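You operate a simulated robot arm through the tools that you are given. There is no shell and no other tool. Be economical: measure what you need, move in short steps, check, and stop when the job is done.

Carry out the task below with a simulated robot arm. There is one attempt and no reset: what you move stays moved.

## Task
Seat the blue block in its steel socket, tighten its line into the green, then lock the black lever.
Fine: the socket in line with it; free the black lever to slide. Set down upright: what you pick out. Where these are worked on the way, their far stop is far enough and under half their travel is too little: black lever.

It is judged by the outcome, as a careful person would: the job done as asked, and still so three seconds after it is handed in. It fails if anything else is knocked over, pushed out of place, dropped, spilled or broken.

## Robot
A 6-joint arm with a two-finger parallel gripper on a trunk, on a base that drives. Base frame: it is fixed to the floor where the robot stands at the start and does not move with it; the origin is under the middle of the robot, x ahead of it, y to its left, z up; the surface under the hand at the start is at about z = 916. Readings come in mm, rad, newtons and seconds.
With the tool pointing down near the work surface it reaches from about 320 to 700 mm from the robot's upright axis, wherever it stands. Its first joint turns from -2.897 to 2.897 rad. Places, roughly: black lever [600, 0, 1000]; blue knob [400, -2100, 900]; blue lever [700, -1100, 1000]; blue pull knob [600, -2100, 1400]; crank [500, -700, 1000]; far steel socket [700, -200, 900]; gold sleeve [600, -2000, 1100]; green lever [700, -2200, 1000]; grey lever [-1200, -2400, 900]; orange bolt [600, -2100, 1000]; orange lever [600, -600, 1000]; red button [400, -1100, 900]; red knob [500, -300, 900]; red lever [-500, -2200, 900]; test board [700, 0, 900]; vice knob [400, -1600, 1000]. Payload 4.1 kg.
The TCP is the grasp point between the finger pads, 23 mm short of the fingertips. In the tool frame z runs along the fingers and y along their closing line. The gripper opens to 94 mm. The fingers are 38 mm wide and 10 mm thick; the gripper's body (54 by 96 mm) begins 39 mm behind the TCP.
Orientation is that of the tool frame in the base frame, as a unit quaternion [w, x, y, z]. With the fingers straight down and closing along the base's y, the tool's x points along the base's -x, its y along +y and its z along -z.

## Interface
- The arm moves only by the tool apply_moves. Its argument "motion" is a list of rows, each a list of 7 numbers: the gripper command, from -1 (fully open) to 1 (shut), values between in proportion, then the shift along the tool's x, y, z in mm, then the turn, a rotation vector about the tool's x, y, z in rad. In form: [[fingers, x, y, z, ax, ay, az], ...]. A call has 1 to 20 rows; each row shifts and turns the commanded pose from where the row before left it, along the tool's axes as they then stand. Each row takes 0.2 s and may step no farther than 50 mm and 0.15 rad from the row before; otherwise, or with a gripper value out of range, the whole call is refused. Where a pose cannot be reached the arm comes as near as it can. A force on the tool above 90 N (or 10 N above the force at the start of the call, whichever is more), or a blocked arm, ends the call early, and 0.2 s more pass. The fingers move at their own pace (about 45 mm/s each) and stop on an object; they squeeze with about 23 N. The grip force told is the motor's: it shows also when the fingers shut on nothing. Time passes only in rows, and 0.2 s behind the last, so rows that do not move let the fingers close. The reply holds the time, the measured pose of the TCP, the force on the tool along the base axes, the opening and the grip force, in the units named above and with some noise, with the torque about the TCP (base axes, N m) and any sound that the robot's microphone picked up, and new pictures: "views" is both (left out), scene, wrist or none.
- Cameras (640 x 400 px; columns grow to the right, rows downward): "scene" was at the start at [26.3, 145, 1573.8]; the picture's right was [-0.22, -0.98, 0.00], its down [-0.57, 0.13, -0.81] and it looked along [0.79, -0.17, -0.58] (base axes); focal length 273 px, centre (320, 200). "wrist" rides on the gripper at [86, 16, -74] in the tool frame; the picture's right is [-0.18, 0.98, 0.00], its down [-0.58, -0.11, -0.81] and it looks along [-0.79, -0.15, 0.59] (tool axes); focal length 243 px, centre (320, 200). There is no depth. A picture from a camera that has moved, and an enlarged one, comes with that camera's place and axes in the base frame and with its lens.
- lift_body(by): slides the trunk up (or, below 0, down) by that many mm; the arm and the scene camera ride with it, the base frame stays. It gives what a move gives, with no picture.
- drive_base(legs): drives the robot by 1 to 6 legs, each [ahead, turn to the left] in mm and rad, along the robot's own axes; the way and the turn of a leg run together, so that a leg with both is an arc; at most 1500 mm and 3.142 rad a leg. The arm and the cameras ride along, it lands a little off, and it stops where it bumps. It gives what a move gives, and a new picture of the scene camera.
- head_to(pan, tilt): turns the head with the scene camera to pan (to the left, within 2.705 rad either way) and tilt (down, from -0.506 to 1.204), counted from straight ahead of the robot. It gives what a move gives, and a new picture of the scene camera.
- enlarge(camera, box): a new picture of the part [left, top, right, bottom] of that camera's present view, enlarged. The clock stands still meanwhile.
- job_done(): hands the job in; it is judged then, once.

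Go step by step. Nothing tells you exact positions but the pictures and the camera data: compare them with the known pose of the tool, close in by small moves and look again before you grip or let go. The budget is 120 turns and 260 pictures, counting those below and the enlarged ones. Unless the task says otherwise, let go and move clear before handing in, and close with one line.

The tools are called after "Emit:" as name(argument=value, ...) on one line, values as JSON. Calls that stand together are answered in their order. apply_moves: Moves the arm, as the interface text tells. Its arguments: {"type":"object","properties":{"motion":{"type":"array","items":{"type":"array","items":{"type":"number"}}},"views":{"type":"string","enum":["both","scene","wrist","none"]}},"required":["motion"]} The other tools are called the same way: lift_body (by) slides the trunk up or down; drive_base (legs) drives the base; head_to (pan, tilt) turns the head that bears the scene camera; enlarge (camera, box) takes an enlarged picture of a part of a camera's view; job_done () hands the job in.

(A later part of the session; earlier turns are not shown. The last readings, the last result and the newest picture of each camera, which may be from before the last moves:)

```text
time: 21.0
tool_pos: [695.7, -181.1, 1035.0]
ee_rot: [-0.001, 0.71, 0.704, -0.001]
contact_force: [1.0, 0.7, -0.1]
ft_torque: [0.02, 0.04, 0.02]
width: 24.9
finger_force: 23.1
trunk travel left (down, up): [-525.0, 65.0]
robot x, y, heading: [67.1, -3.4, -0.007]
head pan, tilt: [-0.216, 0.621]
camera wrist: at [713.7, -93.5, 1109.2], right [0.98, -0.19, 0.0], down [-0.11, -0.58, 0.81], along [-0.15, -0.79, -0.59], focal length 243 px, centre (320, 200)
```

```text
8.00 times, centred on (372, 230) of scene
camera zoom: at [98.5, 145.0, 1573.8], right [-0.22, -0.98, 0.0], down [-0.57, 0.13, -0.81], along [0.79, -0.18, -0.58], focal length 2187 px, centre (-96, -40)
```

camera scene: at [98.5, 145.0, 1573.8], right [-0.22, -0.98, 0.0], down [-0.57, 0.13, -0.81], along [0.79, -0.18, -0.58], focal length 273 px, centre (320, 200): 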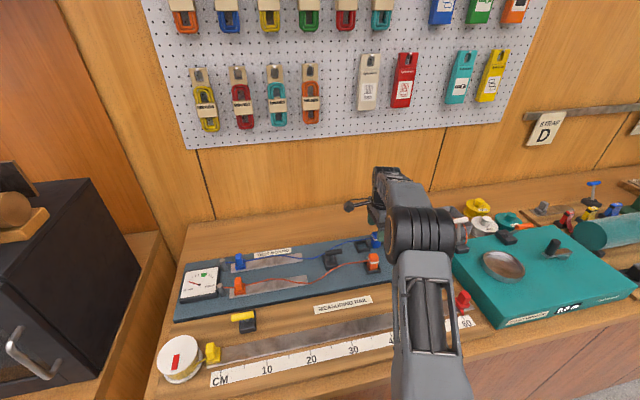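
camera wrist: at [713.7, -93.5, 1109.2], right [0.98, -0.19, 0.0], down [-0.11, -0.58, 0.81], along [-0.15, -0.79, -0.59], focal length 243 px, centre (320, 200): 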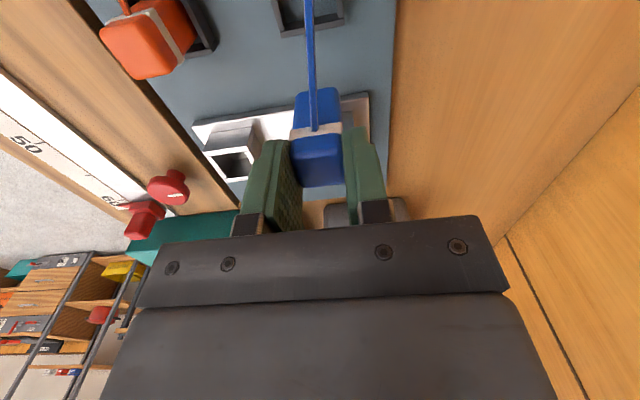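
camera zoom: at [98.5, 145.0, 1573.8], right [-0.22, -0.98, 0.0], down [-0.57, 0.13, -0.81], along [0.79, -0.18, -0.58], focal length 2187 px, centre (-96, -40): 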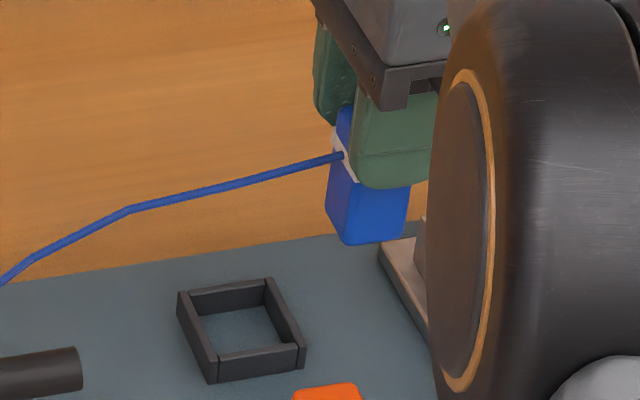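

Emit:
apply_moves(motion=[[1, -28, 0.6, 0, 0, 0, 0], [1, -27, 0.6, 0, 0, 0, 0], [1, 0, 0, 5, 0, 0, 0], [1, 0, 0, 5, 0, 0, 0], [1, 0, 0, 0, 0, 0, 0]], views="wrist")

Emit:
enlarge(camera="wrist", box=[256, 40, 384, 120])

Emit:
enlarge(camera="scene", box=[352, 205, 432, 255])

```text
time: 22.2
tool_pos: [697.7, -234.1, 1023.0]
ee_rot: [-0.001, 0.71, 0.704, -0.001]
contact_force: [0.4, 0.4, 0.8]
ft_torque: [-0.05, -0.01, 0.02]
width: 25.1
finger_force: 23.6
trunk travel left (down, up): [-525.0, 65.0]
robot x, y, heading: [69.4, -2.3, -0.008]
head pan, tilt: [-0.216, 0.621]
camera wrist: at [714.9, -147.9, 1098.6], right [0.98, -0.19, 0.0], down [-0.11, -0.58, 0.81], along [-0.15, -0.79, -0.59], focal length 243 px, centre (320, 200)
```

wrist: 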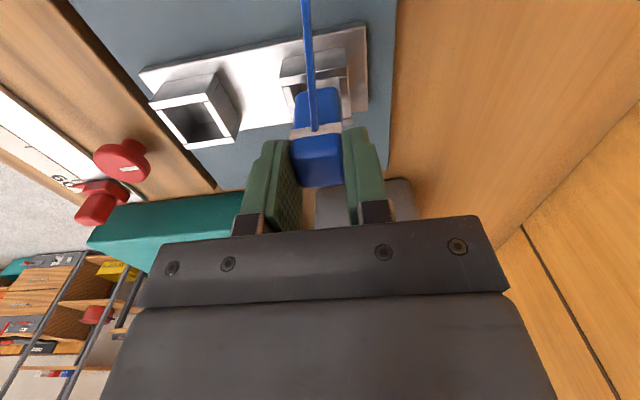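

```text
5.00 times, centred on (320, 80) of wrist
camera zoom: at [714.9, -147.9, 1098.6], right [0.98, -0.19, 0.0], down [-0.11, -0.58, 0.81], along [-0.15, -0.79, -0.59], focal length 1213 px, centre (320, 800)
```

zoom: 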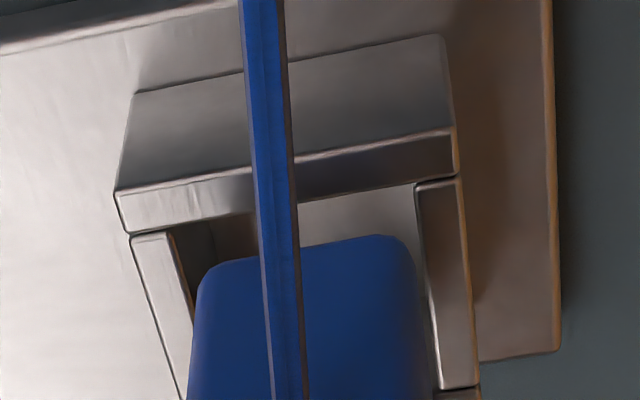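

```text
8.00 times, centred on (392, 230) of scene
camera zoom: at [98.7, 144.9, 1573.8], right [-0.22, -0.98, 0.0], down [-0.57, 0.13, -0.81], along [0.79, -0.18, -0.58], focal length 2187 px, centre (-256, -40)
```

zoom: 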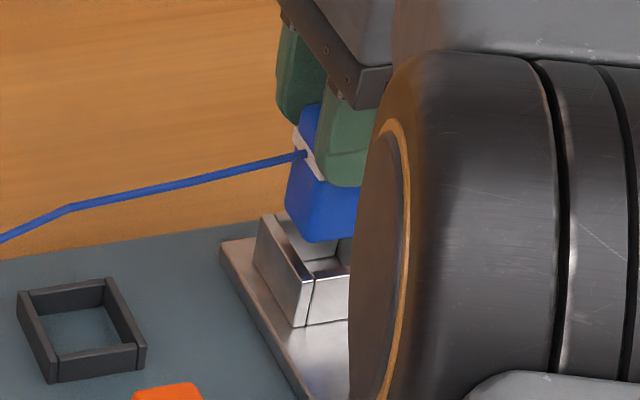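

Alignment looks good: about 2.5 mm gap on +y, and x within 0.8 mm, which I'll correct. I'm descending in small steps and watching the force.

Emit:
apply_moves(motion=[[1, 0, -0.7, 2, 0, 0, 0], [1, 0, 0, 3, 0, 0, 0], [1, 0, 0, 3, 0, 0, 0], [1, 0, 0, 2, 0, 0, 0], [1, 0, 0, 0, 0, 0, 0]], views="wrist")

Emit:
enlarge(camera="wrist", box=[256, 40, 384, 120])

```text
time: 23.4
tool_pos: [695.3, -235.4, 1013.9]
ee_rot: [0.0, 0.71, 0.705, 0.0]
contact_force: [0.1, 0.5, 4.1]
ft_torque: [0.02, -0.02, 0.03]
width: 25.2
finger_force: 23.5
trunk travel left (down, up): [-525.0, 65.0]
robot x, y, heading: [72.2, -4.0, -0.008]
head pan, tilt: [-0.216, 0.621]
camera wrist: at [713.6, -148.3, 1089.5], right [0.98, -0.19, 0.0], down [-0.11, -0.58, 0.81], along [-0.15, -0.79, -0.59], focal length 243 px, centre (320, 200)
```

wrist: 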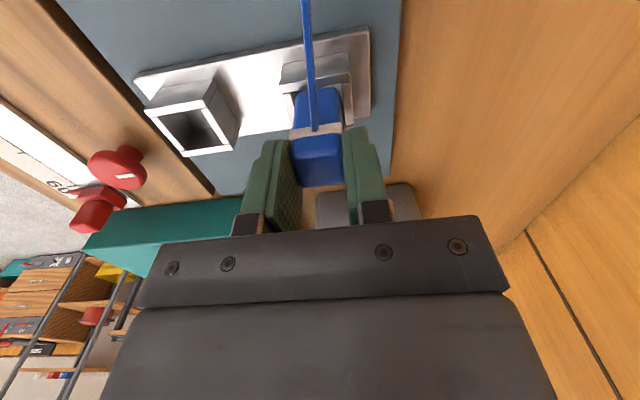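

```text
5.00 times, centred on (320, 80) of wrist
camera zoom: at [713.6, -148.3, 1089.5], right [0.98, -0.19, 0.0], down [-0.11, -0.58, 0.81], along [-0.15, -0.79, -0.59], focal length 1213 px, centre (320, 800)
```

zoom: 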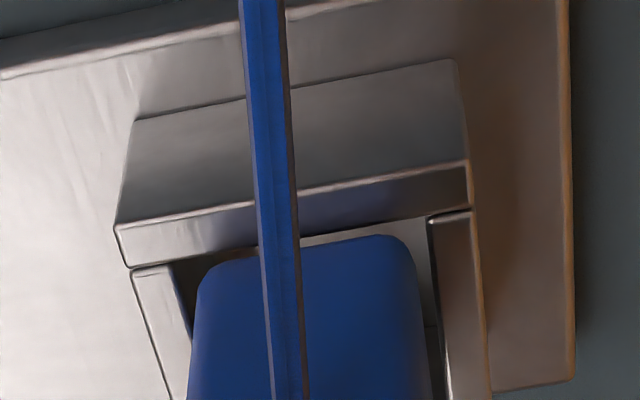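

A slight contact of 4 N shows, although the image has the block inside the opening. I'll go 3 mm further and see whether the force builds up.

Emit:
apply_moves(motion=[[1, 0, 0, 1.5, 0, 0, 0], [1, 0, 0, 1.5, 0, 0, 0], [1, 0, 0, 0, 0, 0, 0]], views="wrist")

Emit:
enlarge(camera="wrist", box=[256, 40, 384, 120])

Emit:
enlarge(camera="scene", box=[376, 220, 408, 240])

```text
time: 24.2
tool_pos: [695.6, -236.1, 1014.4]
ee_rot: [0.002, 0.71, 0.705, 0.0]
contact_force: [3.4, -1.4, 22.6]
ft_torque: [0.2, -0.08, -0.06]
width: 25.0
finger_force: 23.7
trunk travel left (down, up): [-525.0, 65.0]
robot x, y, heading: [73.0, -1.6, -0.007]
head pan, tilt: [-0.216, 0.621]
camera wrist: at [712.9, -148.2, 1088.7], right [0.98, -0.19, 0.0], down [-0.12, -0.58, 0.81], along [-0.15, -0.79, -0.59], focal length 243 px, centre (320, 200)
```

wrist: 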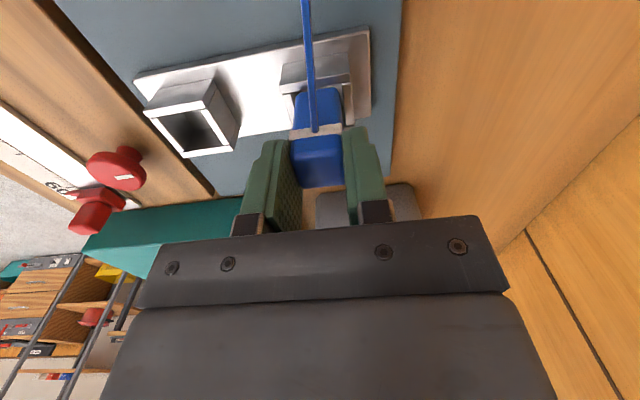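

```text
5.00 times, centred on (320, 80) of wrist
camera zoom: at [712.9, -148.2, 1088.7], right [0.98, -0.19, 0.0], down [-0.12, -0.58, 0.81], along [-0.15, -0.79, -0.59], focal length 1213 px, centre (320, 800)
```

zoom: 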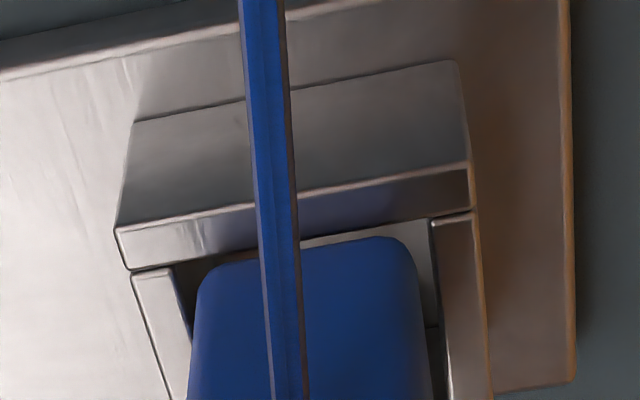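

```text
16.00 times, centred on (392, 230) of scene
camera zoom: at [96.8, 145.6, 1574.0], right [-0.22, -0.98, 0.0], down [-0.57, 0.13, -0.81], along [0.79, -0.18, -0.58], focal length 4375 px, centre (-832, -280)
```

zoom: 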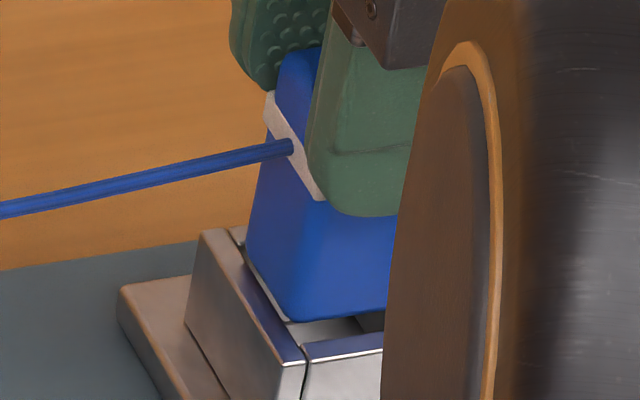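

Torque signs put the contact on the +y edge. I'll lift 5 mm, shift 1.5 mm toward -y and try again.

Emit:
apply_moves(motion=[[1, 0, 0, -5, 0, 0, 0], [1, -1.5, 0.3, 0, 0, 0, 0], [1, 0, 0, 2.5, 0, 0, 0], [1, 0, 0, 2.5, 0, 0, 0], [1, 0, 0, 1.5, 0, 0, 0], [1, 0, 0, 0, 0, 0, 0]], views="wrist")

Emit:
enlarge(camera="wrist", box=[256, 40, 384, 120])

Emit:
enlarge(camera="scene", box=[376, 220, 408, 240])

```text
time: 25.6
tool_pos: [695.3, -235.1, 1012.9]
ee_rot: [0.003, 0.709, 0.705, 0.001]
contact_force: [0.3, 2.4, 32.3]
ft_torque: [0.52, 0.05, 0.0]
width: 24.9
finger_force: 23.0
trunk travel left (down, up): [-525.0, 65.0]
robot x, y, heading: [73.5, -4.3, -0.005]
head pan, tilt: [-0.216, 0.621]
camera wrist: at [712.4, -148.4, 1088.3], right [0.98, -0.19, 0.01], down [-0.12, -0.58, 0.81], along [-0.15, -0.79, -0.59], focal length 243 px, centre (320, 200)
```

wrist: 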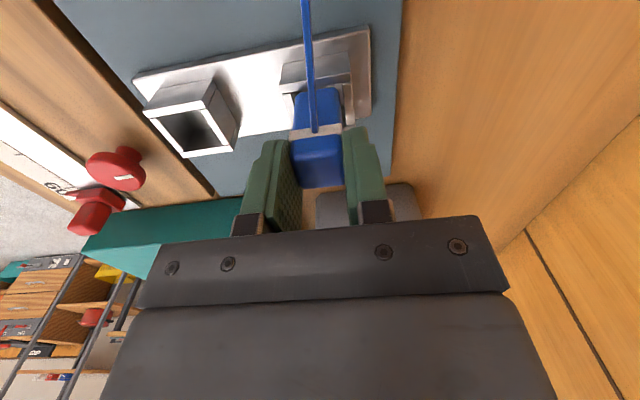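

```text
5.00 times, centred on (320, 80) of wrist
camera zoom: at [712.4, -148.4, 1088.3], right [0.98, -0.19, 0.01], down [-0.12, -0.58, 0.81], along [-0.15, -0.79, -0.59], focal length 1213 px, centre (320, 800)
```

zoom: 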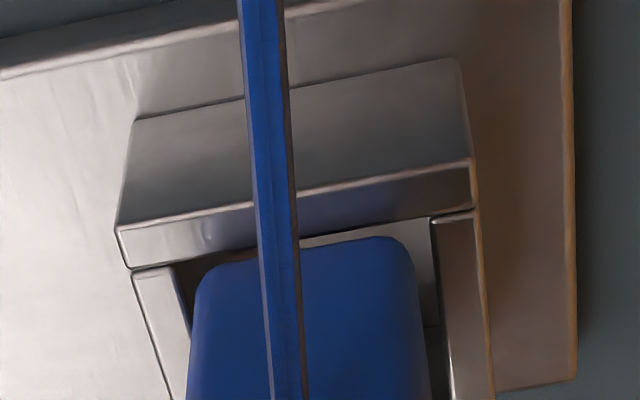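

```text
16.00 times, centred on (392, 230) of scene
camera zoom: at [95.4, 146.5, 1574.0], right [-0.22, -0.98, 0.0], down [-0.57, 0.13, -0.81], along [0.79, -0.18, -0.58], focal length 4375 px, centre (-832, -280)
```

zoom: 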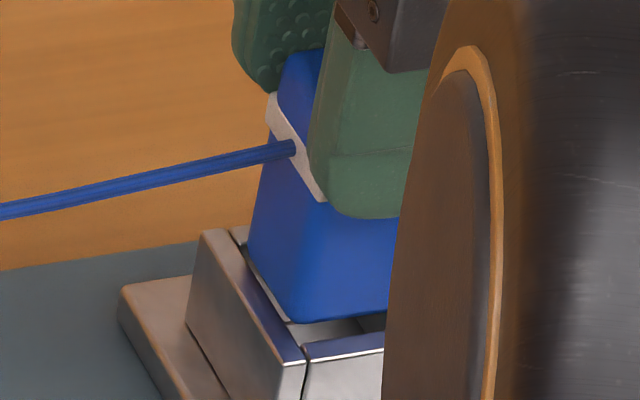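

The block has been tilting in the grip, its bottom swinging toward +y as that edge catches. I'll lift it and measure the tilt.

Emit:
apply_moves(motion=[[1, 0, 0, -8, 0, 0, 0], [1, 0, 0, -10, 0, 0, 0], [1, 0, 0, 0, 0, 0, 0]], views="wrist")

Emit:
enlarge(camera="scene", box=[376, 215, 408, 235])

Emit:
enlarge(camera="wrist", box=[256, 40, 384, 120])

```text
time: 26.4
tool_pos: [696.3, -236.6, 1025.2]
ee_rot: [-0.001, 0.71, 0.705, 0.0]
contact_force: [1.1, -0.7, -0.7]
ft_torque: [0.01, 0.03, 0.03]
width: 25.0
finger_force: 23.7
trunk travel left (down, up): [-525.0, 65.0]
robot x, y, heading: [70.2, -5.5, -0.005]
head pan, tilt: [-0.216, 0.621]
camera wrist: at [713.8, -149.9, 1101.0], right [0.98, -0.19, 0.0], down [-0.11, -0.58, 0.81], along [-0.16, -0.79, -0.59], focal length 243 px, centre (320, 200)
```

wrist: 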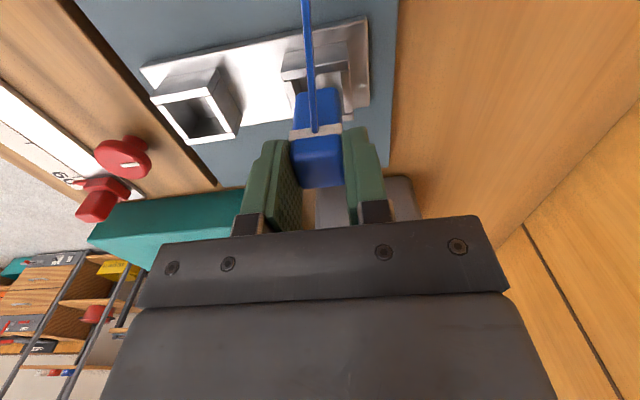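

```text
16.00 times, centred on (392, 225) of scene
camera zoom: at [98.6, 145.0, 1573.7], right [-0.22, -0.97, 0.0], down [-0.57, 0.13, -0.81], along [0.79, -0.18, -0.58], focal length 4375 px, centre (-832, -200)
```

zoom: 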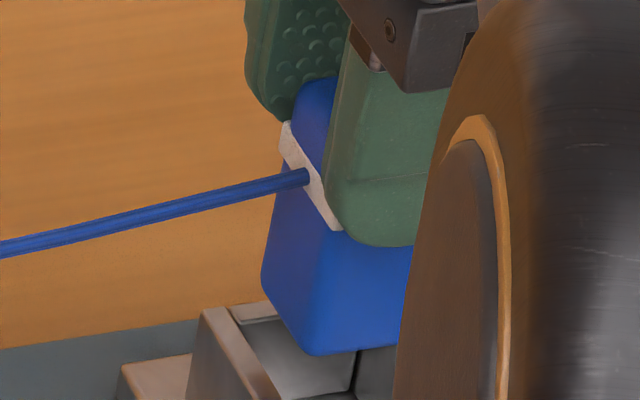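

```text
5.00 times, centred on (320, 80) of wrist
camera zoom: at [713.8, -149.9, 1101.0], right [0.98, -0.19, 0.0], down [-0.11, -0.58, 0.81], along [-0.16, -0.79, -0.59], focal length 1213 px, centre (320, 800)
```

zoom: 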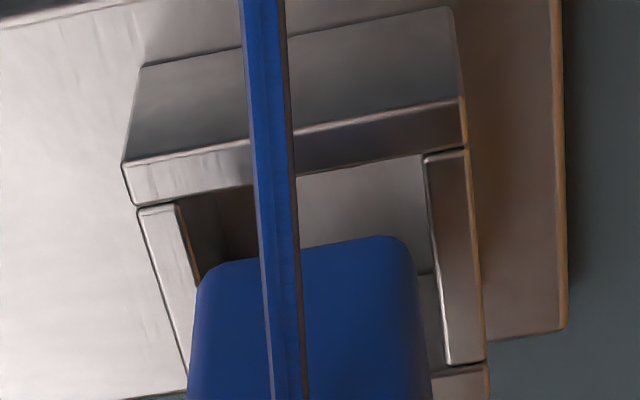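

Reworking the numbers, my earlier hovers really had about zero +y gap. With the last shift now in effect the gap is about 2 mm and the block is upright, so I'll retry the descent from this clear height.

Emit:
apply_moves(motion=[[1, -0.3, 0, 4, 0, 0, 0], [1, 0, 0, 4, 0, 0, 0], [1, 0, 0, 3, 0, 0, 0], [1, 0, 0, 3, 0, 0, 0], [1, 0, 0, 2, 0, 0, 0], [1, 0, 0, 0, 0, 0, 0]], views="wrist")

Emit:
enlarge(camera="wrist", box=[256, 40, 384, 120])

```text
time: 27.8
tool_pos: [696.8, -236.0, 1011.5]
ee_rot: [-0.002, 0.709, 0.705, 0.0]
contact_force: [0.2, -0.2, 0.0]
ft_torque: [0.03, 0.0, -0.01]
width: 25.0
finger_force: 22.9
trunk travel left (down, up): [-525.0, 65.0]
robot x, y, heading: [74.3, -0.1, -0.004]
head pan, tilt: [-0.216, 0.621]
camera wrist: at [714.2, -149.8, 1085.8], right [0.98, -0.19, 0.0], down [-0.11, -0.58, 0.81], along [-0.15, -0.79, -0.59], focal length 243 px, centre (320, 200)
```

wrist: 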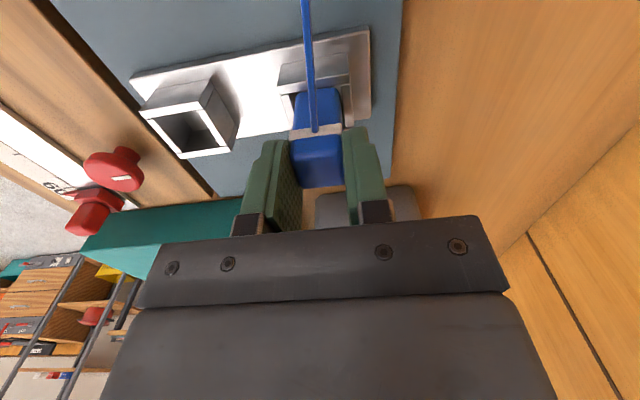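

```text
5.00 times, centred on (320, 80) of wrist
camera zoom: at [714.2, -149.8, 1085.8], right [0.98, -0.19, 0.0], down [-0.11, -0.58, 0.81], along [-0.15, -0.79, -0.59], focal length 1213 px, centre (320, 800)
```

zoom: 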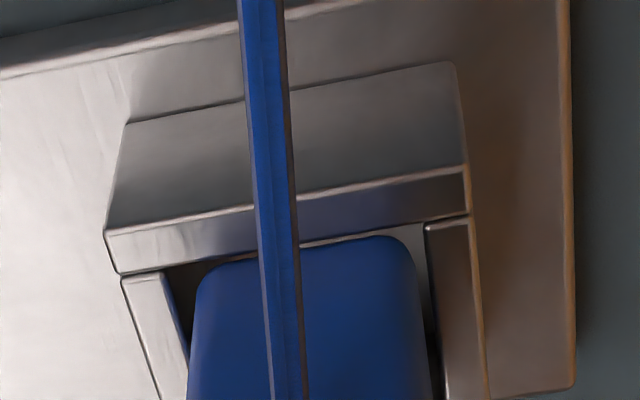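

No contact force now, and it's below the former contact height. Continuing down.

Emit:
apply_moves(motion=[[1, 0, 0, 3, 0, 0, 0], [1, 0, 0, 3, 0, 0, 0], [1, 0, 0, 3, 0, 0, 0], [1, 0, 0, 0, 0, 0, 0]], views="none")

Emit:
enlarge(camera="wrist", box=[256, 40, 384, 120])

```text
time: 28.8
tool_pos: [697.2, -237.4, 1002.8]
ee_rot: [0.0, 0.709, 0.705, -0.001]
contact_force: [-0.5, 0.3, -0.1]
ft_torque: [0.01, 0.0, -0.01]
width: 25.1
finger_force: 22.8
trunk travel left (down, up): [-525.0, 65.0]
robot x, y, heading: [73.5, -3.4, -0.006]
head pan, tilt: [-0.216, 0.621]
```

```text
5.00 times, centred on (320, 80) of wrist
camera zoom: at [714.2, -149.7, 1077.2], right [0.98, -0.19, 0.0], down [-0.11, -0.58, 0.81], along [-0.15, -0.79, -0.59], focal length 1213 px, centre (320, 800)
```

zoom: 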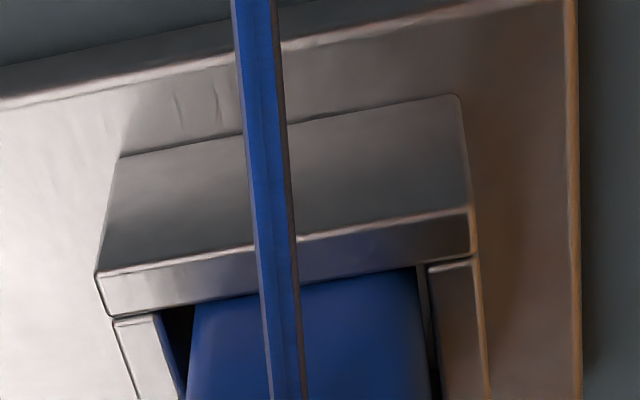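

It's inside the socket. Continuing down until just before the fingertips meet the rim.

Emit:
apply_moves(motion=[[1, 0, 0, 4, 0, 0, 0], [1, 0, 0, 4, 0, 0, 0], [1, 0, 0, 4, 0, 0, 0], [1, 0, 0, 4, 0, 0, 0], [1, 0, 0, 0, 0, 0, 0]], views="wrist")

Emit:
enlarge(camera="wrist", box=[240, 50, 400, 150])

Emit:
enlarge(camera="scene", box=[376, 220, 408, 240])

```text
time: 30.0
tool_pos: [696.9, -237.0, 989.0]
ee_rot: [0.0, 0.709, 0.705, 0.0]
contact_force: [0.7, -0.1, 9.7]
ft_torque: [-0.08, 0.01, -0.01]
width: 24.7
finger_force: 23.2
trunk travel left (down, up): [-525.0, 65.0]
robot x, y, heading: [68.3, -0.9, -0.001]
head pan, tilt: [-0.216, 0.621]
camera wrist: at [713.7, -149.8, 1062.8], right [0.98, -0.19, 0.0], down [-0.11, -0.58, 0.81], along [-0.15, -0.79, -0.59], focal length 243 px, centre (320, 200)
```

wrist: 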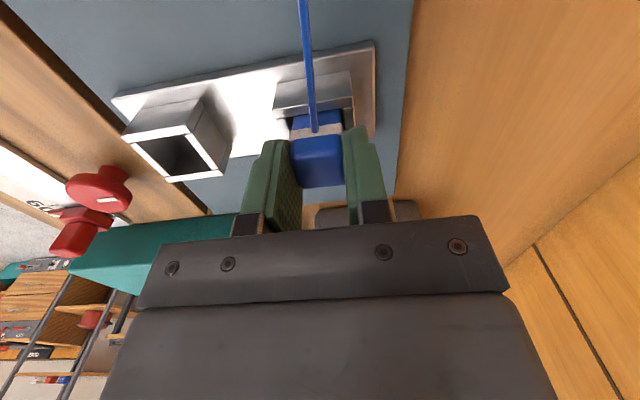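

```text
4.00 times, centred on (320, 100) of wrist
camera zoom: at [713.7, -149.8, 1062.8], right [0.98, -0.19, 0.0], down [-0.11, -0.58, 0.81], along [-0.15, -0.79, -0.59], focal length 970 px, centre (320, 600)
```

zoom: 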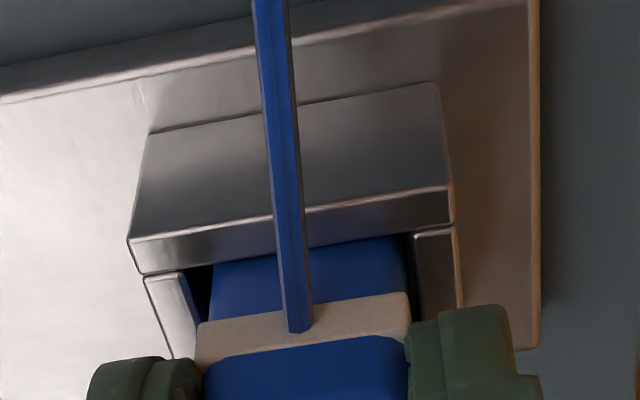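

```text
16.00 times, centred on (392, 230) of scene
camera zoom: at [97.6, 145.4, 1574.0], right [-0.22, -0.98, 0.0], down [-0.57, 0.13, -0.81], along [0.79, -0.18, -0.58], focal length 4375 px, centre (-832, -280)
```

zoom: 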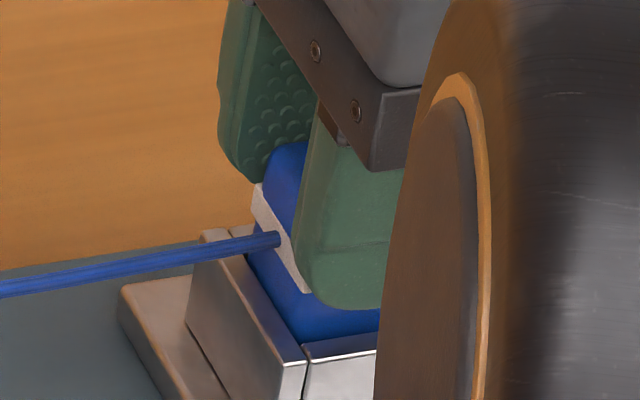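

There's 10 N of contact with the band still just above the rim, so it's likely at the floor. I'll release, rise and check.

Emit:
apply_moves(motion=[[0.3, 0, 0, 0, 0, 0, 0], [0.0, 0, 0, 0, 0, 0, 0], [-0.5, 0, 0, 0, 0, 0, 0], [-0.5, 0, 0, 0, 0, 0, 0], [-0.5, 0, 0, -20, 0, 0, 0], [-0.5, 0, 0, -30, 0, 0, 0], [-0.5, 0, 0, 0, 0, 0, 0]])

Emit:
enlarge(camera="wrist", box=[240, 20, 400, 120])

Emit:
enlarge(camera="scene", box=[376, 220, 408, 240])

Emit:
enlarge(camera="scene", box=[170, 230, 330, 330])

```text
time: 31.6
tool_pos: [697.6, -237.6, 1038.1]
ee_rot: [-0.001, 0.71, 0.705, -0.001]
contact_force: [0.2, -0.6, -1.0]
ft_torque: [-0.01, 0.0, -0.02]
width: 70.6
finger_force: 0.1
trunk travel left (down, up): [-525.0, 65.0]
robot x, y, heading: [71.1, -0.9, -0.009]
head pan, tilt: [-0.216, 0.621]
camera scene: at [98.5, 145.0, 1573.8], right [-0.22, -0.98, 0.0], down [-0.57, 0.13, -0.81], along [0.79, -0.18, -0.58], focal length 273 px, centre (320, 200)
camera wrist: at [714.2, -149.9, 1112.0], right [0.98, -0.19, 0.0], down [-0.11, -0.58, 0.81], along [-0.15, -0.79, -0.59], focal length 243 px, centre (320, 200)
```

scene: 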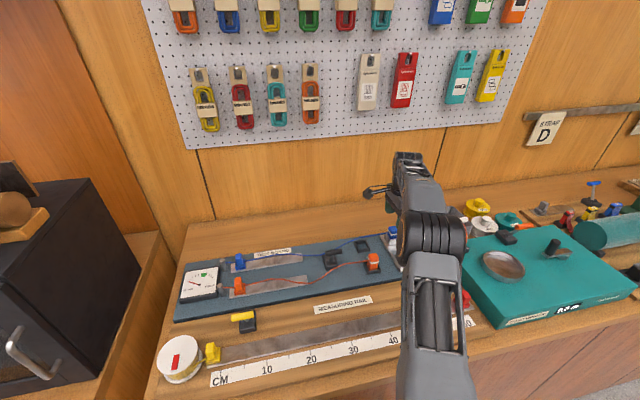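
wrist: 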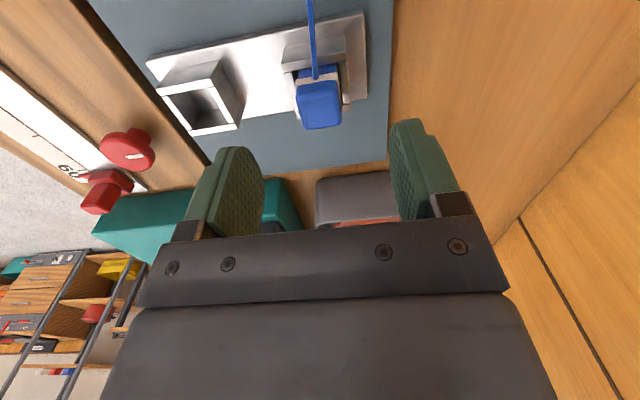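

```text
4.00 times, centred on (320, 70) of wrist
camera zoom: at [714.2, -149.9, 1112.0], right [0.98, -0.19, 0.0], down [-0.11, -0.58, 0.81], along [-0.15, -0.79, -0.59], focal length 970 px, centre (320, 720)
```

zoom: 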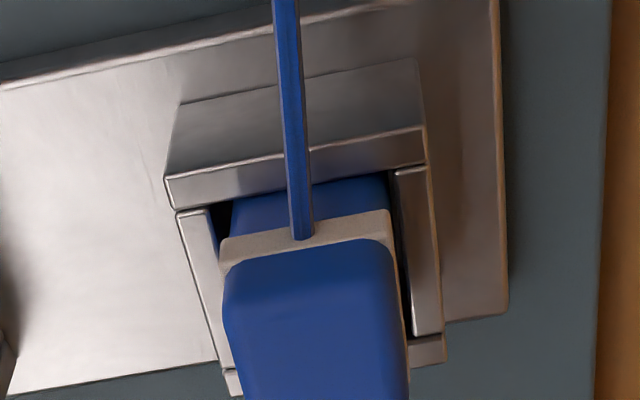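

```text
16.00 times, centred on (392, 230) of scene
camera zoom: at [98.5, 145.0, 1573.8], right [-0.22, -0.98, 0.0], down [-0.57, 0.13, -0.81], along [0.79, -0.18, -0.58], focal length 4375 px, centre (-832, -280)
```

zoom: 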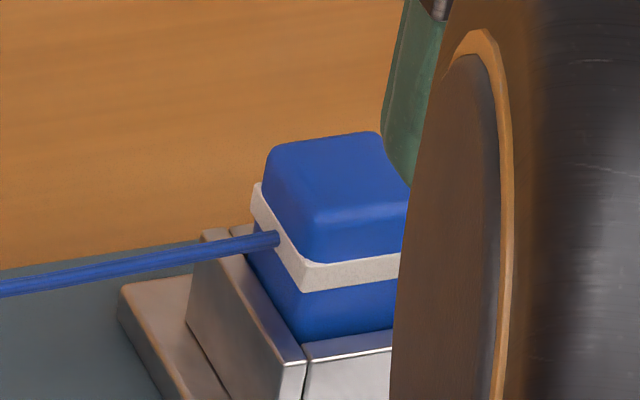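

```text
4.00 times, centred on (250, 280) of scene
camera zoom: at [98.5, 145.0, 1573.8], right [-0.22, -0.98, 0.0], down [-0.57, 0.13, -0.81], along [0.79, -0.18, -0.58], focal length 1094 px, centre (600, -120)
```

zoom: 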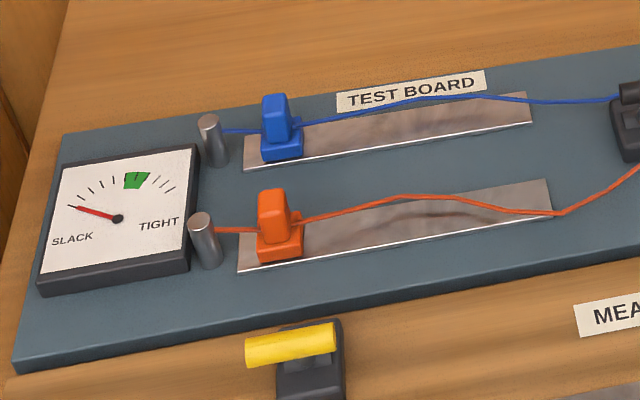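

It sits upright in the socket, with its bottom about at base-plate level. I'll tap its top gently with closed fingers to confirm it's fully down.

Emit:
apply_moves(motion=[[1, 0, 0, 0, 0, 0, 0], [1, 0, 0, 0, 0, 0, 0], [1, 0, 0, 0, 0, 0, 0], [1, 0, 0, 0, 0, 0, 0], [1, 0, 0, 15, 0, 0, 0], [1, 0, 0, 10, 0, 0, 0], [1, 0, 0, 4, 0, 0, 0], [1, 0, 0, 3, 0, 0, 0], [1, 0, 0, 0, 0, 0, 0]], views="none")

```text
time: 33.6
tool_pos: [696.4, -237.9, 1005.0]
ee_rot: [0.001, 0.709, 0.705, -0.001]
contact_force: [0.0, -0.3, 4.8]
ft_torque: [0.02, -0.03, -0.02]
width: 0.0
finger_force: 22.8
trunk travel left (down, up): [-525.0, 65.0]
robot x, y, heading: [74.1, -0.3, -0.006]
head pan, tilt: [-0.216, 0.621]
```

Emit:
apply_moves(motion=[[1, 0, 0, 1.5, 0, 0, 0], [1, 0, 0, 1.5, 0, 0, 0], [1, 0, 0, 0, 0, 0, 0]], views="none")

Emit:
enlarge(camera="scene", box=[376, 220, 408, 240])

```text
time: 34.4
tool_pos: [695.8, -237.9, 1004.6]
ee_rot: [0.003, 0.71, 0.704, 0.001]
contact_force: [4.1, -0.1, 25.7]
ft_torque: [0.05, -0.05, -0.01]
width: 0.0
finger_force: 22.4
trunk travel left (down, up): [-525.0, 65.0]
robot x, y, heading: [70.0, -0.4, -0.002]
head pan, tilt: [-0.216, 0.621]
```

```text
16.00 times, centred on (392, 230) of scene
camera zoom: at [96.5, 145.9, 1574.0], right [-0.22, -0.98, 0.0], down [-0.57, 0.13, -0.81], along [0.79, -0.18, -0.58], focal length 4375 px, centre (-832, -280)
```

zoom: 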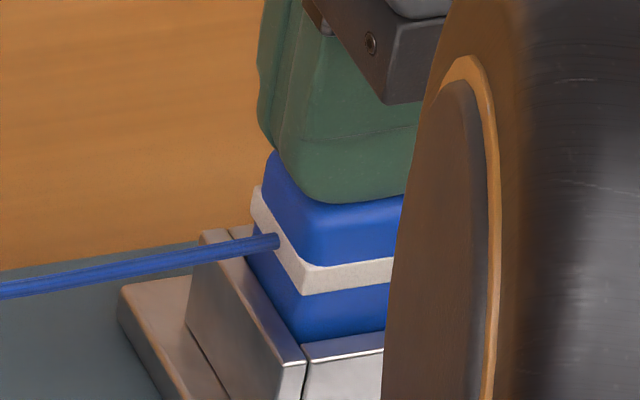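

It didn't move under 26 N, so it's seated. Now I'll rise and go look at the black lever.

Emit:
apply_moves(motion=[[1, 0, 0, -40, 0, 0, 0], [1, 0, 0, -40, 0, 0, 0], [1, 0, 0, -40, 0, 0, 0], [1, 45, -10, 0, 0, 0, 0], [1, 45, -10, 0, 0, 0, 0], [1, 45, -10, 0, 0, 0, 0], [1, 45, -10, 0, 0, 0, 0], [1, 45, -10, 0, 0, 0, 0], [-1, 0, 0, 0, 0, 0, 0], [-1, 0, 0, 0, 0, 0, 0], [-1, 0, 0, 0, 0, 0, 0]])

Emit:
enlarge(camera="wrist", box=[200, 20, 400, 145])

Emit:
enlarge(camera="scene", box=[304, 236, 352, 266])

Emit:
enlarge(camera="scene", box=[180, 226, 420, 376])

```text
time: 36.8
tool_pos: [648.8, -12.0, 1121.8]
ee_rot: [-0.001, 0.71, 0.704, -0.002]
contact_force: [-0.3, -0.8, -0.9]
ft_torque: [0.01, -0.01, 0.01]
width: 69.0
finger_force: 0.1
trunk travel left (down, up): [-525.0, 65.0]
robot x, y, heading: [72.8, -1.7, -0.01]
head pan, tilt: [-0.216, 0.621]
camera scene: at [98.5, 145.2, 1573.8], right [-0.22, -0.97, 0.0], down [-0.57, 0.13, -0.81], along [0.79, -0.18, -0.58], focal length 273 px, centre (320, 200)
camera wrist: at [666.0, 74.5, 1196.9], right [0.98, -0.19, 0.0], down [-0.11, -0.58, 0.81], along [-0.15, -0.79, -0.59], focal length 243 px, centre (320, 200)
```

scene: 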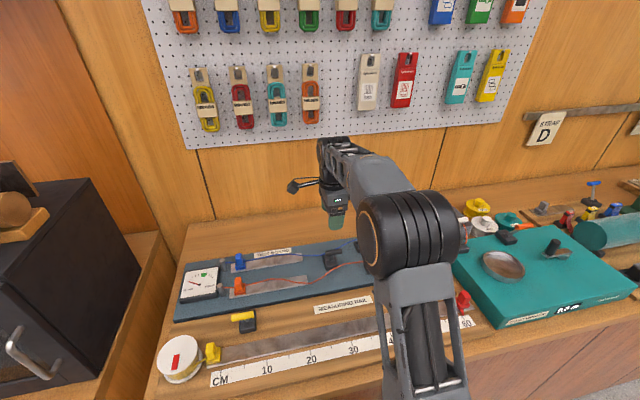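
wrist: 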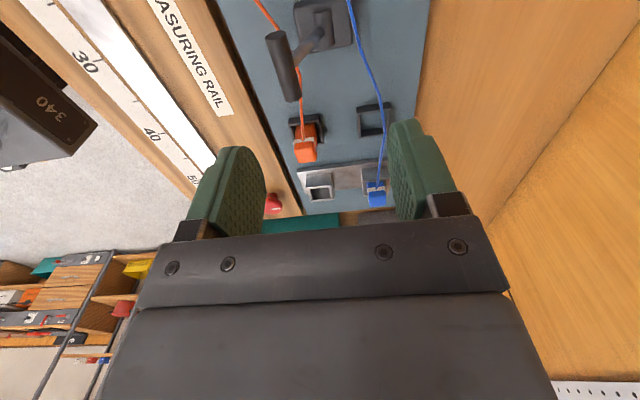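

```text
3.20 times, centred on (300, 82) of wrist
camera zoom: at [666.0, 74.5, 1196.9], right [0.98, -0.19, 0.0], down [-0.11, -0.58, 0.81], along [-0.15, -0.79, -0.59], focal length 776 px, centre (384, 576)
```

zoom: 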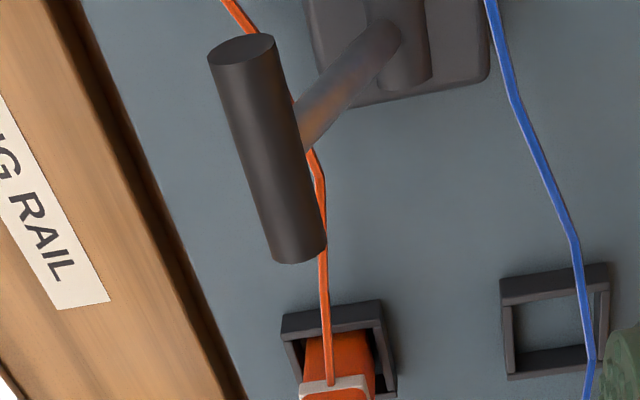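

```text
13.33 times, centred on (328, 251) of scene
camera zoom: at [98.5, 145.2, 1573.8], right [-0.22, -0.97, 0.0], down [-0.57, 0.13, -0.81], along [0.79, -0.18, -0.58], focal length 3646 px, centre (213, -480)
```

zoom: 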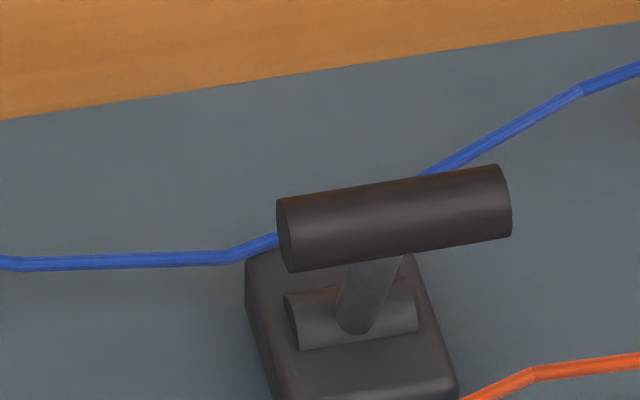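

```text
2.67 times, centred on (300, 301) of scene
camera zoom: at [98.5, 145.2, 1573.8], right [-0.22, -0.97, 0.0], down [-0.57, 0.13, -0.81], along [0.79, -0.18, -0.58], focal length 729 px, centre (373, -69)
```

zoom: 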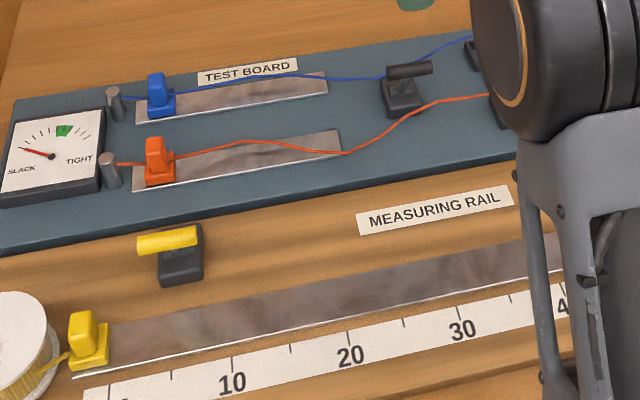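

The block is seated. The black lever is a T-bar with its bar at about (619,-13,997), hinged at about (653,-14,943) and leaning toward me. First I'll go above the blue slider to see it and test gently whether it's free.

Emit:
apply_moves(motion=[[-1, 43, 6, 0, 0, 0, 0], [-1, 43, 6, 0, 0, 0, 0], [-1, 43, 6, 0, 0, 0, 0], [-1, 43, 6, 0, 0, 0, 0], [-1, 43, 6, 0, 0, 0, 0], [-1, 43, 6, 20, 0, 0, 0], [-1, 0, 0, 20, 0, 0, 0], [-1, 0, 0, 0, 0, 0, 0]])

Emit:
enlarge(camera="wrist", box=[220, 0, 420, 125])

Emit:
enlarge(camera="scene", box=[172, 226, 300, 306])

```text
time: 38.6
tool_pos: [686.9, 245.3, 1081.0]
ee_rot: [0.0, 0.71, 0.704, 0.0]
contact_force: [0.8, 0.5, -0.3]
ft_torque: [0.02, 0.0, 0.0]
width: 94.1
finger_force: 0.1
trunk travel left (down, up): [-525.0, 65.0]
robot x, y, heading: [74.4, -3.1, -0.009]
head pan, tilt: [-0.216, 0.621]
camera scene: at [98.5, 144.9, 1573.8], right [-0.22, -0.97, 0.0], down [-0.57, 0.13, -0.81], along [0.79, -0.18, -0.58], focal length 273 px, centre (320, 200)
camera wrist: at [703.7, 332.7, 1155.7], right [0.98, -0.19, 0.0], down [-0.11, -0.58, 0.81], along [-0.15, -0.79, -0.59], focal length 243 px, centre (320, 200)
```

scene: 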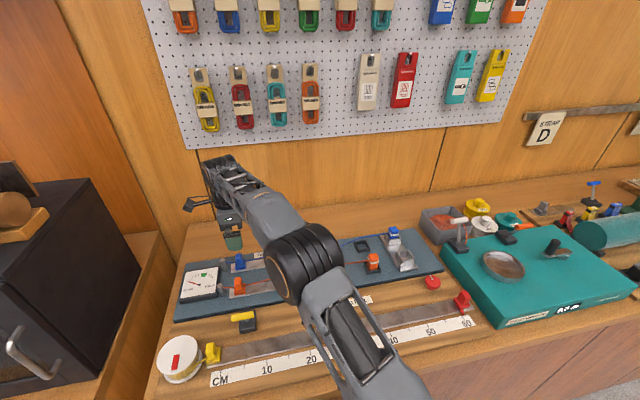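
wrist: 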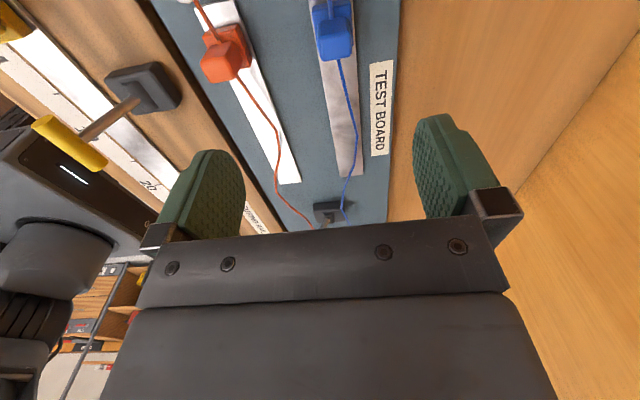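

```text
3.20 times, centred on (320, 62) of wrist
camera zoom: at [703.7, 332.7, 1155.7], right [0.98, -0.19, 0.0], down [-0.11, -0.58, 0.81], along [-0.15, -0.79, -0.59], focal length 776 px, centre (320, 640)
```

zoom: 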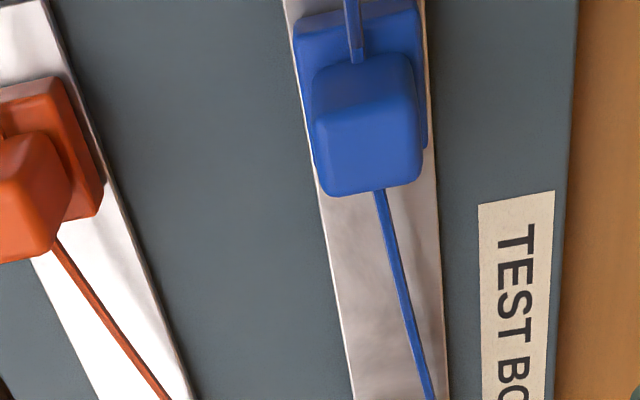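

```text
5.00 times, centred on (236, 266) of scene
camera zoom: at [98.5, 144.9, 1573.8], right [-0.22, -0.97, 0.0], down [-0.57, 0.13, -0.81], along [0.79, -0.18, -0.58], focal length 1367 px, centre (740, -130)
```

zoom: 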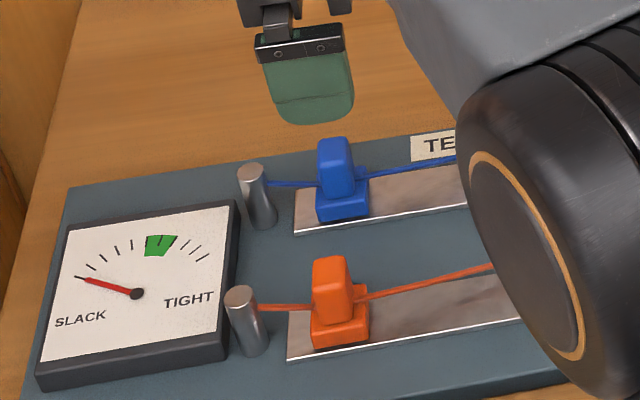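

Slider tab is at about (699,252), top z≈962; the gauge shows well in the scene view. I'll descend with open fingers around the tab and check before gripping.

Emit:
apply_moves(motion=[[-1, 6, 11.5, 30, 0, 0, 0], [-1, 0, 0, 35, 0, 0, 0], [-1, 0, 0, 30, 0, 0, 0], [-1, 0, 0, 0, 0, 0, 0]])

Emit:
enlarge(camera="wrist", box=[220, 50, 420, 175])

Emit:
enlarge(camera="scene", box=[208, 236, 272, 276])

```text
time: 39.6
tool_pos: [698.9, 251.7, 985.6]
ee_rot: [0.0, 0.71, 0.704, -0.001]
contact_force: [-0.4, -1.0, 0.5]
ft_torque: [-0.04, 0.0, 0.01]
width: 94.0
finger_force: 0.0
trunk travel left (down, up): [-525.0, 65.0]
robot x, y, heading: [69.1, 0.1, -0.006]
head pan, tilt: [-0.216, 0.621]
camera scene: at [98.8, 145.2, 1573.8], right [-0.22, -0.98, 0.0], down [-0.57, 0.13, -0.81], along [0.79, -0.18, -0.58], focal length 273 px, centre (320, 200)
camera wrist: at [716.2, 339.2, 1060.3], right [0.98, -0.19, 0.0], down [-0.11, -0.58, 0.81], along [-0.15, -0.79, -0.59], focal length 243 px, centre (320, 200)
```

scene: 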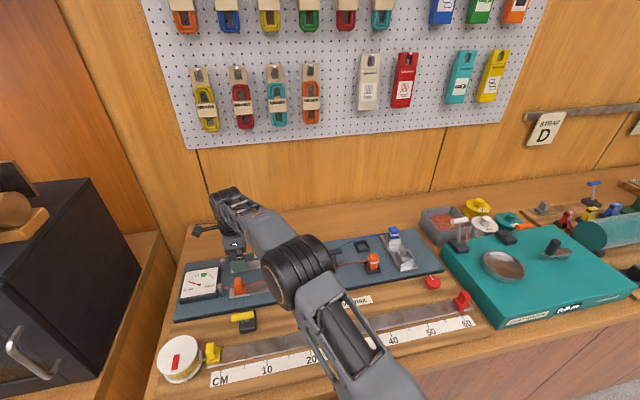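
wrist: 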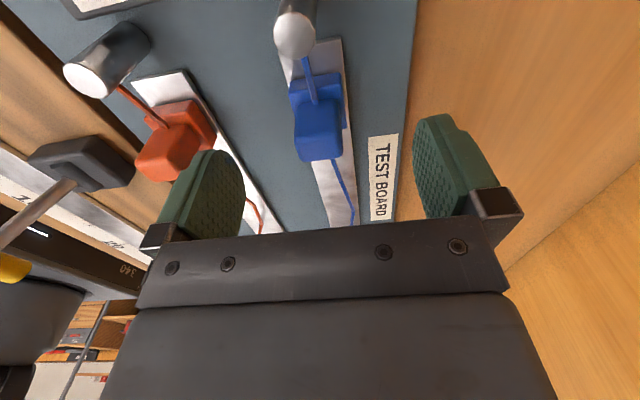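

```text
3.20 times, centred on (320, 112) of wrist
camera zoom: at [716.2, 339.2, 1060.3], right [0.98, -0.19, 0.0], down [-0.11, -0.58, 0.81], along [-0.15, -0.79, -0.59], focal length 776 px, centre (320, 480)
```

zoom: 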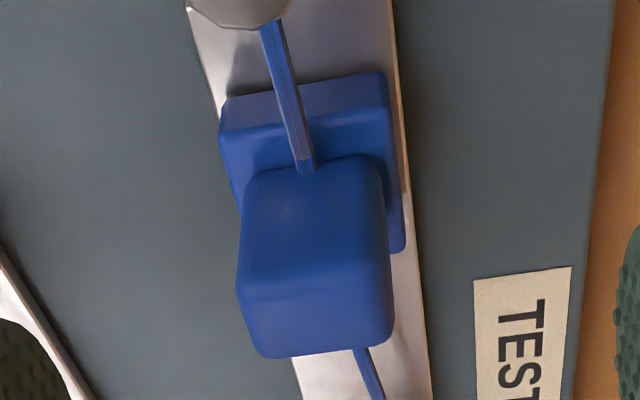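

```text
10.00 times, centred on (240, 256) of scene
camera zoom: at [98.8, 145.2, 1573.8], right [-0.22, -0.98, 0.0], down [-0.57, 0.13, -0.81], along [0.79, -0.18, -0.58], focal length 2734 px, centre (1120, -360)
```

zoom: 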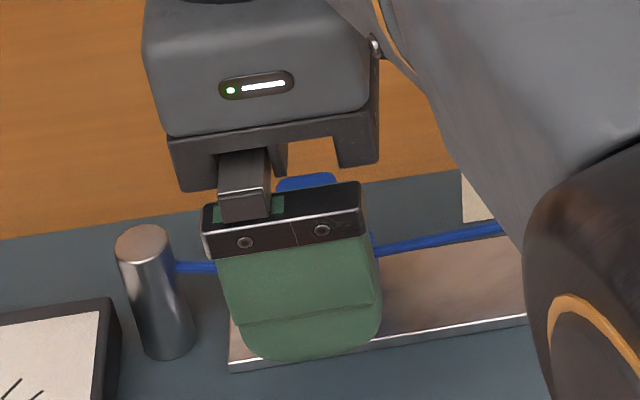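

Emit:
apply_moves(motion=[[-1, 3, 0.8, 10, 0, 0, 0], [-1, 0, 0, 8, 0, 0, 0], [-1, 0, 0, 0, 0, 0, 0], [1, 0, 0, 0, 0, 0, 0], [1, 0, 0, 0, 0, 0, 0], [1, 0, 0, 0, 0, 0, 0], [1, 0, 0, 0, 0, 0, 0], [1, 0, 0, 0, 0, 0, 0], [1, 0, 0, 0, 0, 0, 0]], views="wrist")

Emit:
enlarge(camera="scene", box=[172, 236, 268, 296])

```text
time: 41.6
tool_pos: [699.2, 254.0, 968.1]
ee_rot: [0.0, 0.71, 0.704, 0.0]
contact_force: [2.0, 1.3, -0.4]
ft_torque: [0.03, -0.31, 0.01]
width: 23.9
finger_force: 45.2
trunk travel left (down, up): [-525.0, 65.0]
robot x, y, heading: [69.1, -0.9, -0.005]
head pan, tilt: [-0.216, 0.621]
camera wrist: at [716.5, 342.0, 1043.0], right [0.98, -0.19, 0.0], down [-0.11, -0.58, 0.81], along [-0.15, -0.79, -0.59], focal length 243 px, centre (320, 200)
```

wrist: 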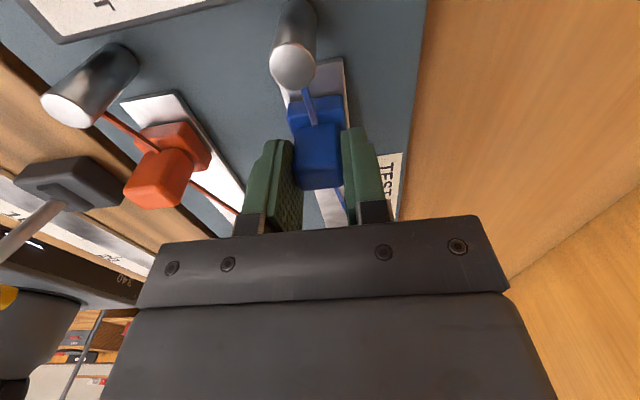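

```text
6.67 times, centred on (220, 266) of scene
camera zoom: at [98.9, 145.2, 1573.8], right [-0.22, -0.98, 0.0], down [-0.57, 0.13, -0.81], along [0.79, -0.18, -0.58], focal length 1823 px, centre (987, -240)
```

zoom: 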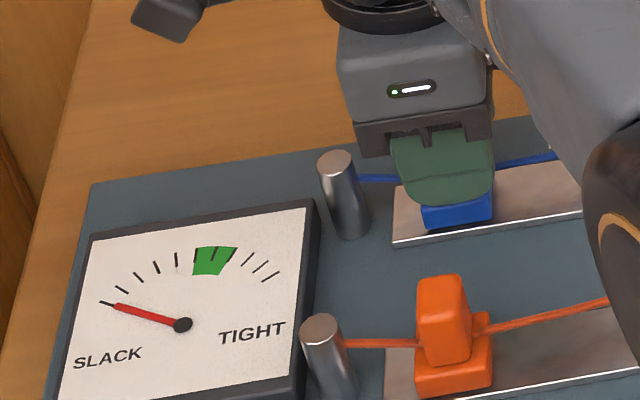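

Gripped the tab. Gentle test pull of 4 mm toward -y.

Emit:
apply_moves(motion=[[1, -1.5, 0, 0, 0, 0, 0], [1, -1.5, 0, 0, 0, 0, 0], [1, -1, 0, 0, 0, 0, 0], [1, 0, 0, 0, 0, 0, 0]], views="none")

Emit:
enlarge(camera="scene", box=[172, 236, 268, 296])

```text
time: 42.6
tool_pos: [698.5, 256.1, 968.0]
ee_rot: [0.002, 0.709, 0.705, 0.0]
contact_force: [11.9, 22.2, 5.6]
ft_torque: [-0.04, 0.37, -0.45]
width: 23.7
finger_force: 45.1
trunk travel left (down, up): [-525.0, 65.0]
robot x, y, heading: [73.1, -2.0, -0.008]
head pan, tilt: [-0.216, 0.621]
```

```text
6.67 times, centred on (220, 266) of scene
camera zoom: at [99.5, 148.0, 1573.5], right [-0.22, -0.98, 0.0], down [-0.57, 0.13, -0.81], along [0.79, -0.18, -0.58], focal length 1823 px, centre (987, -240)
```

zoom: 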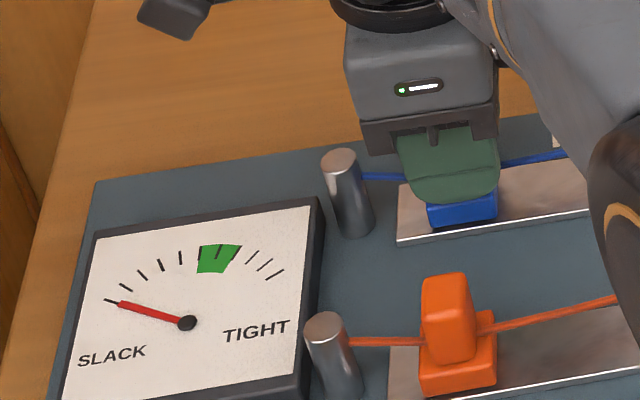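

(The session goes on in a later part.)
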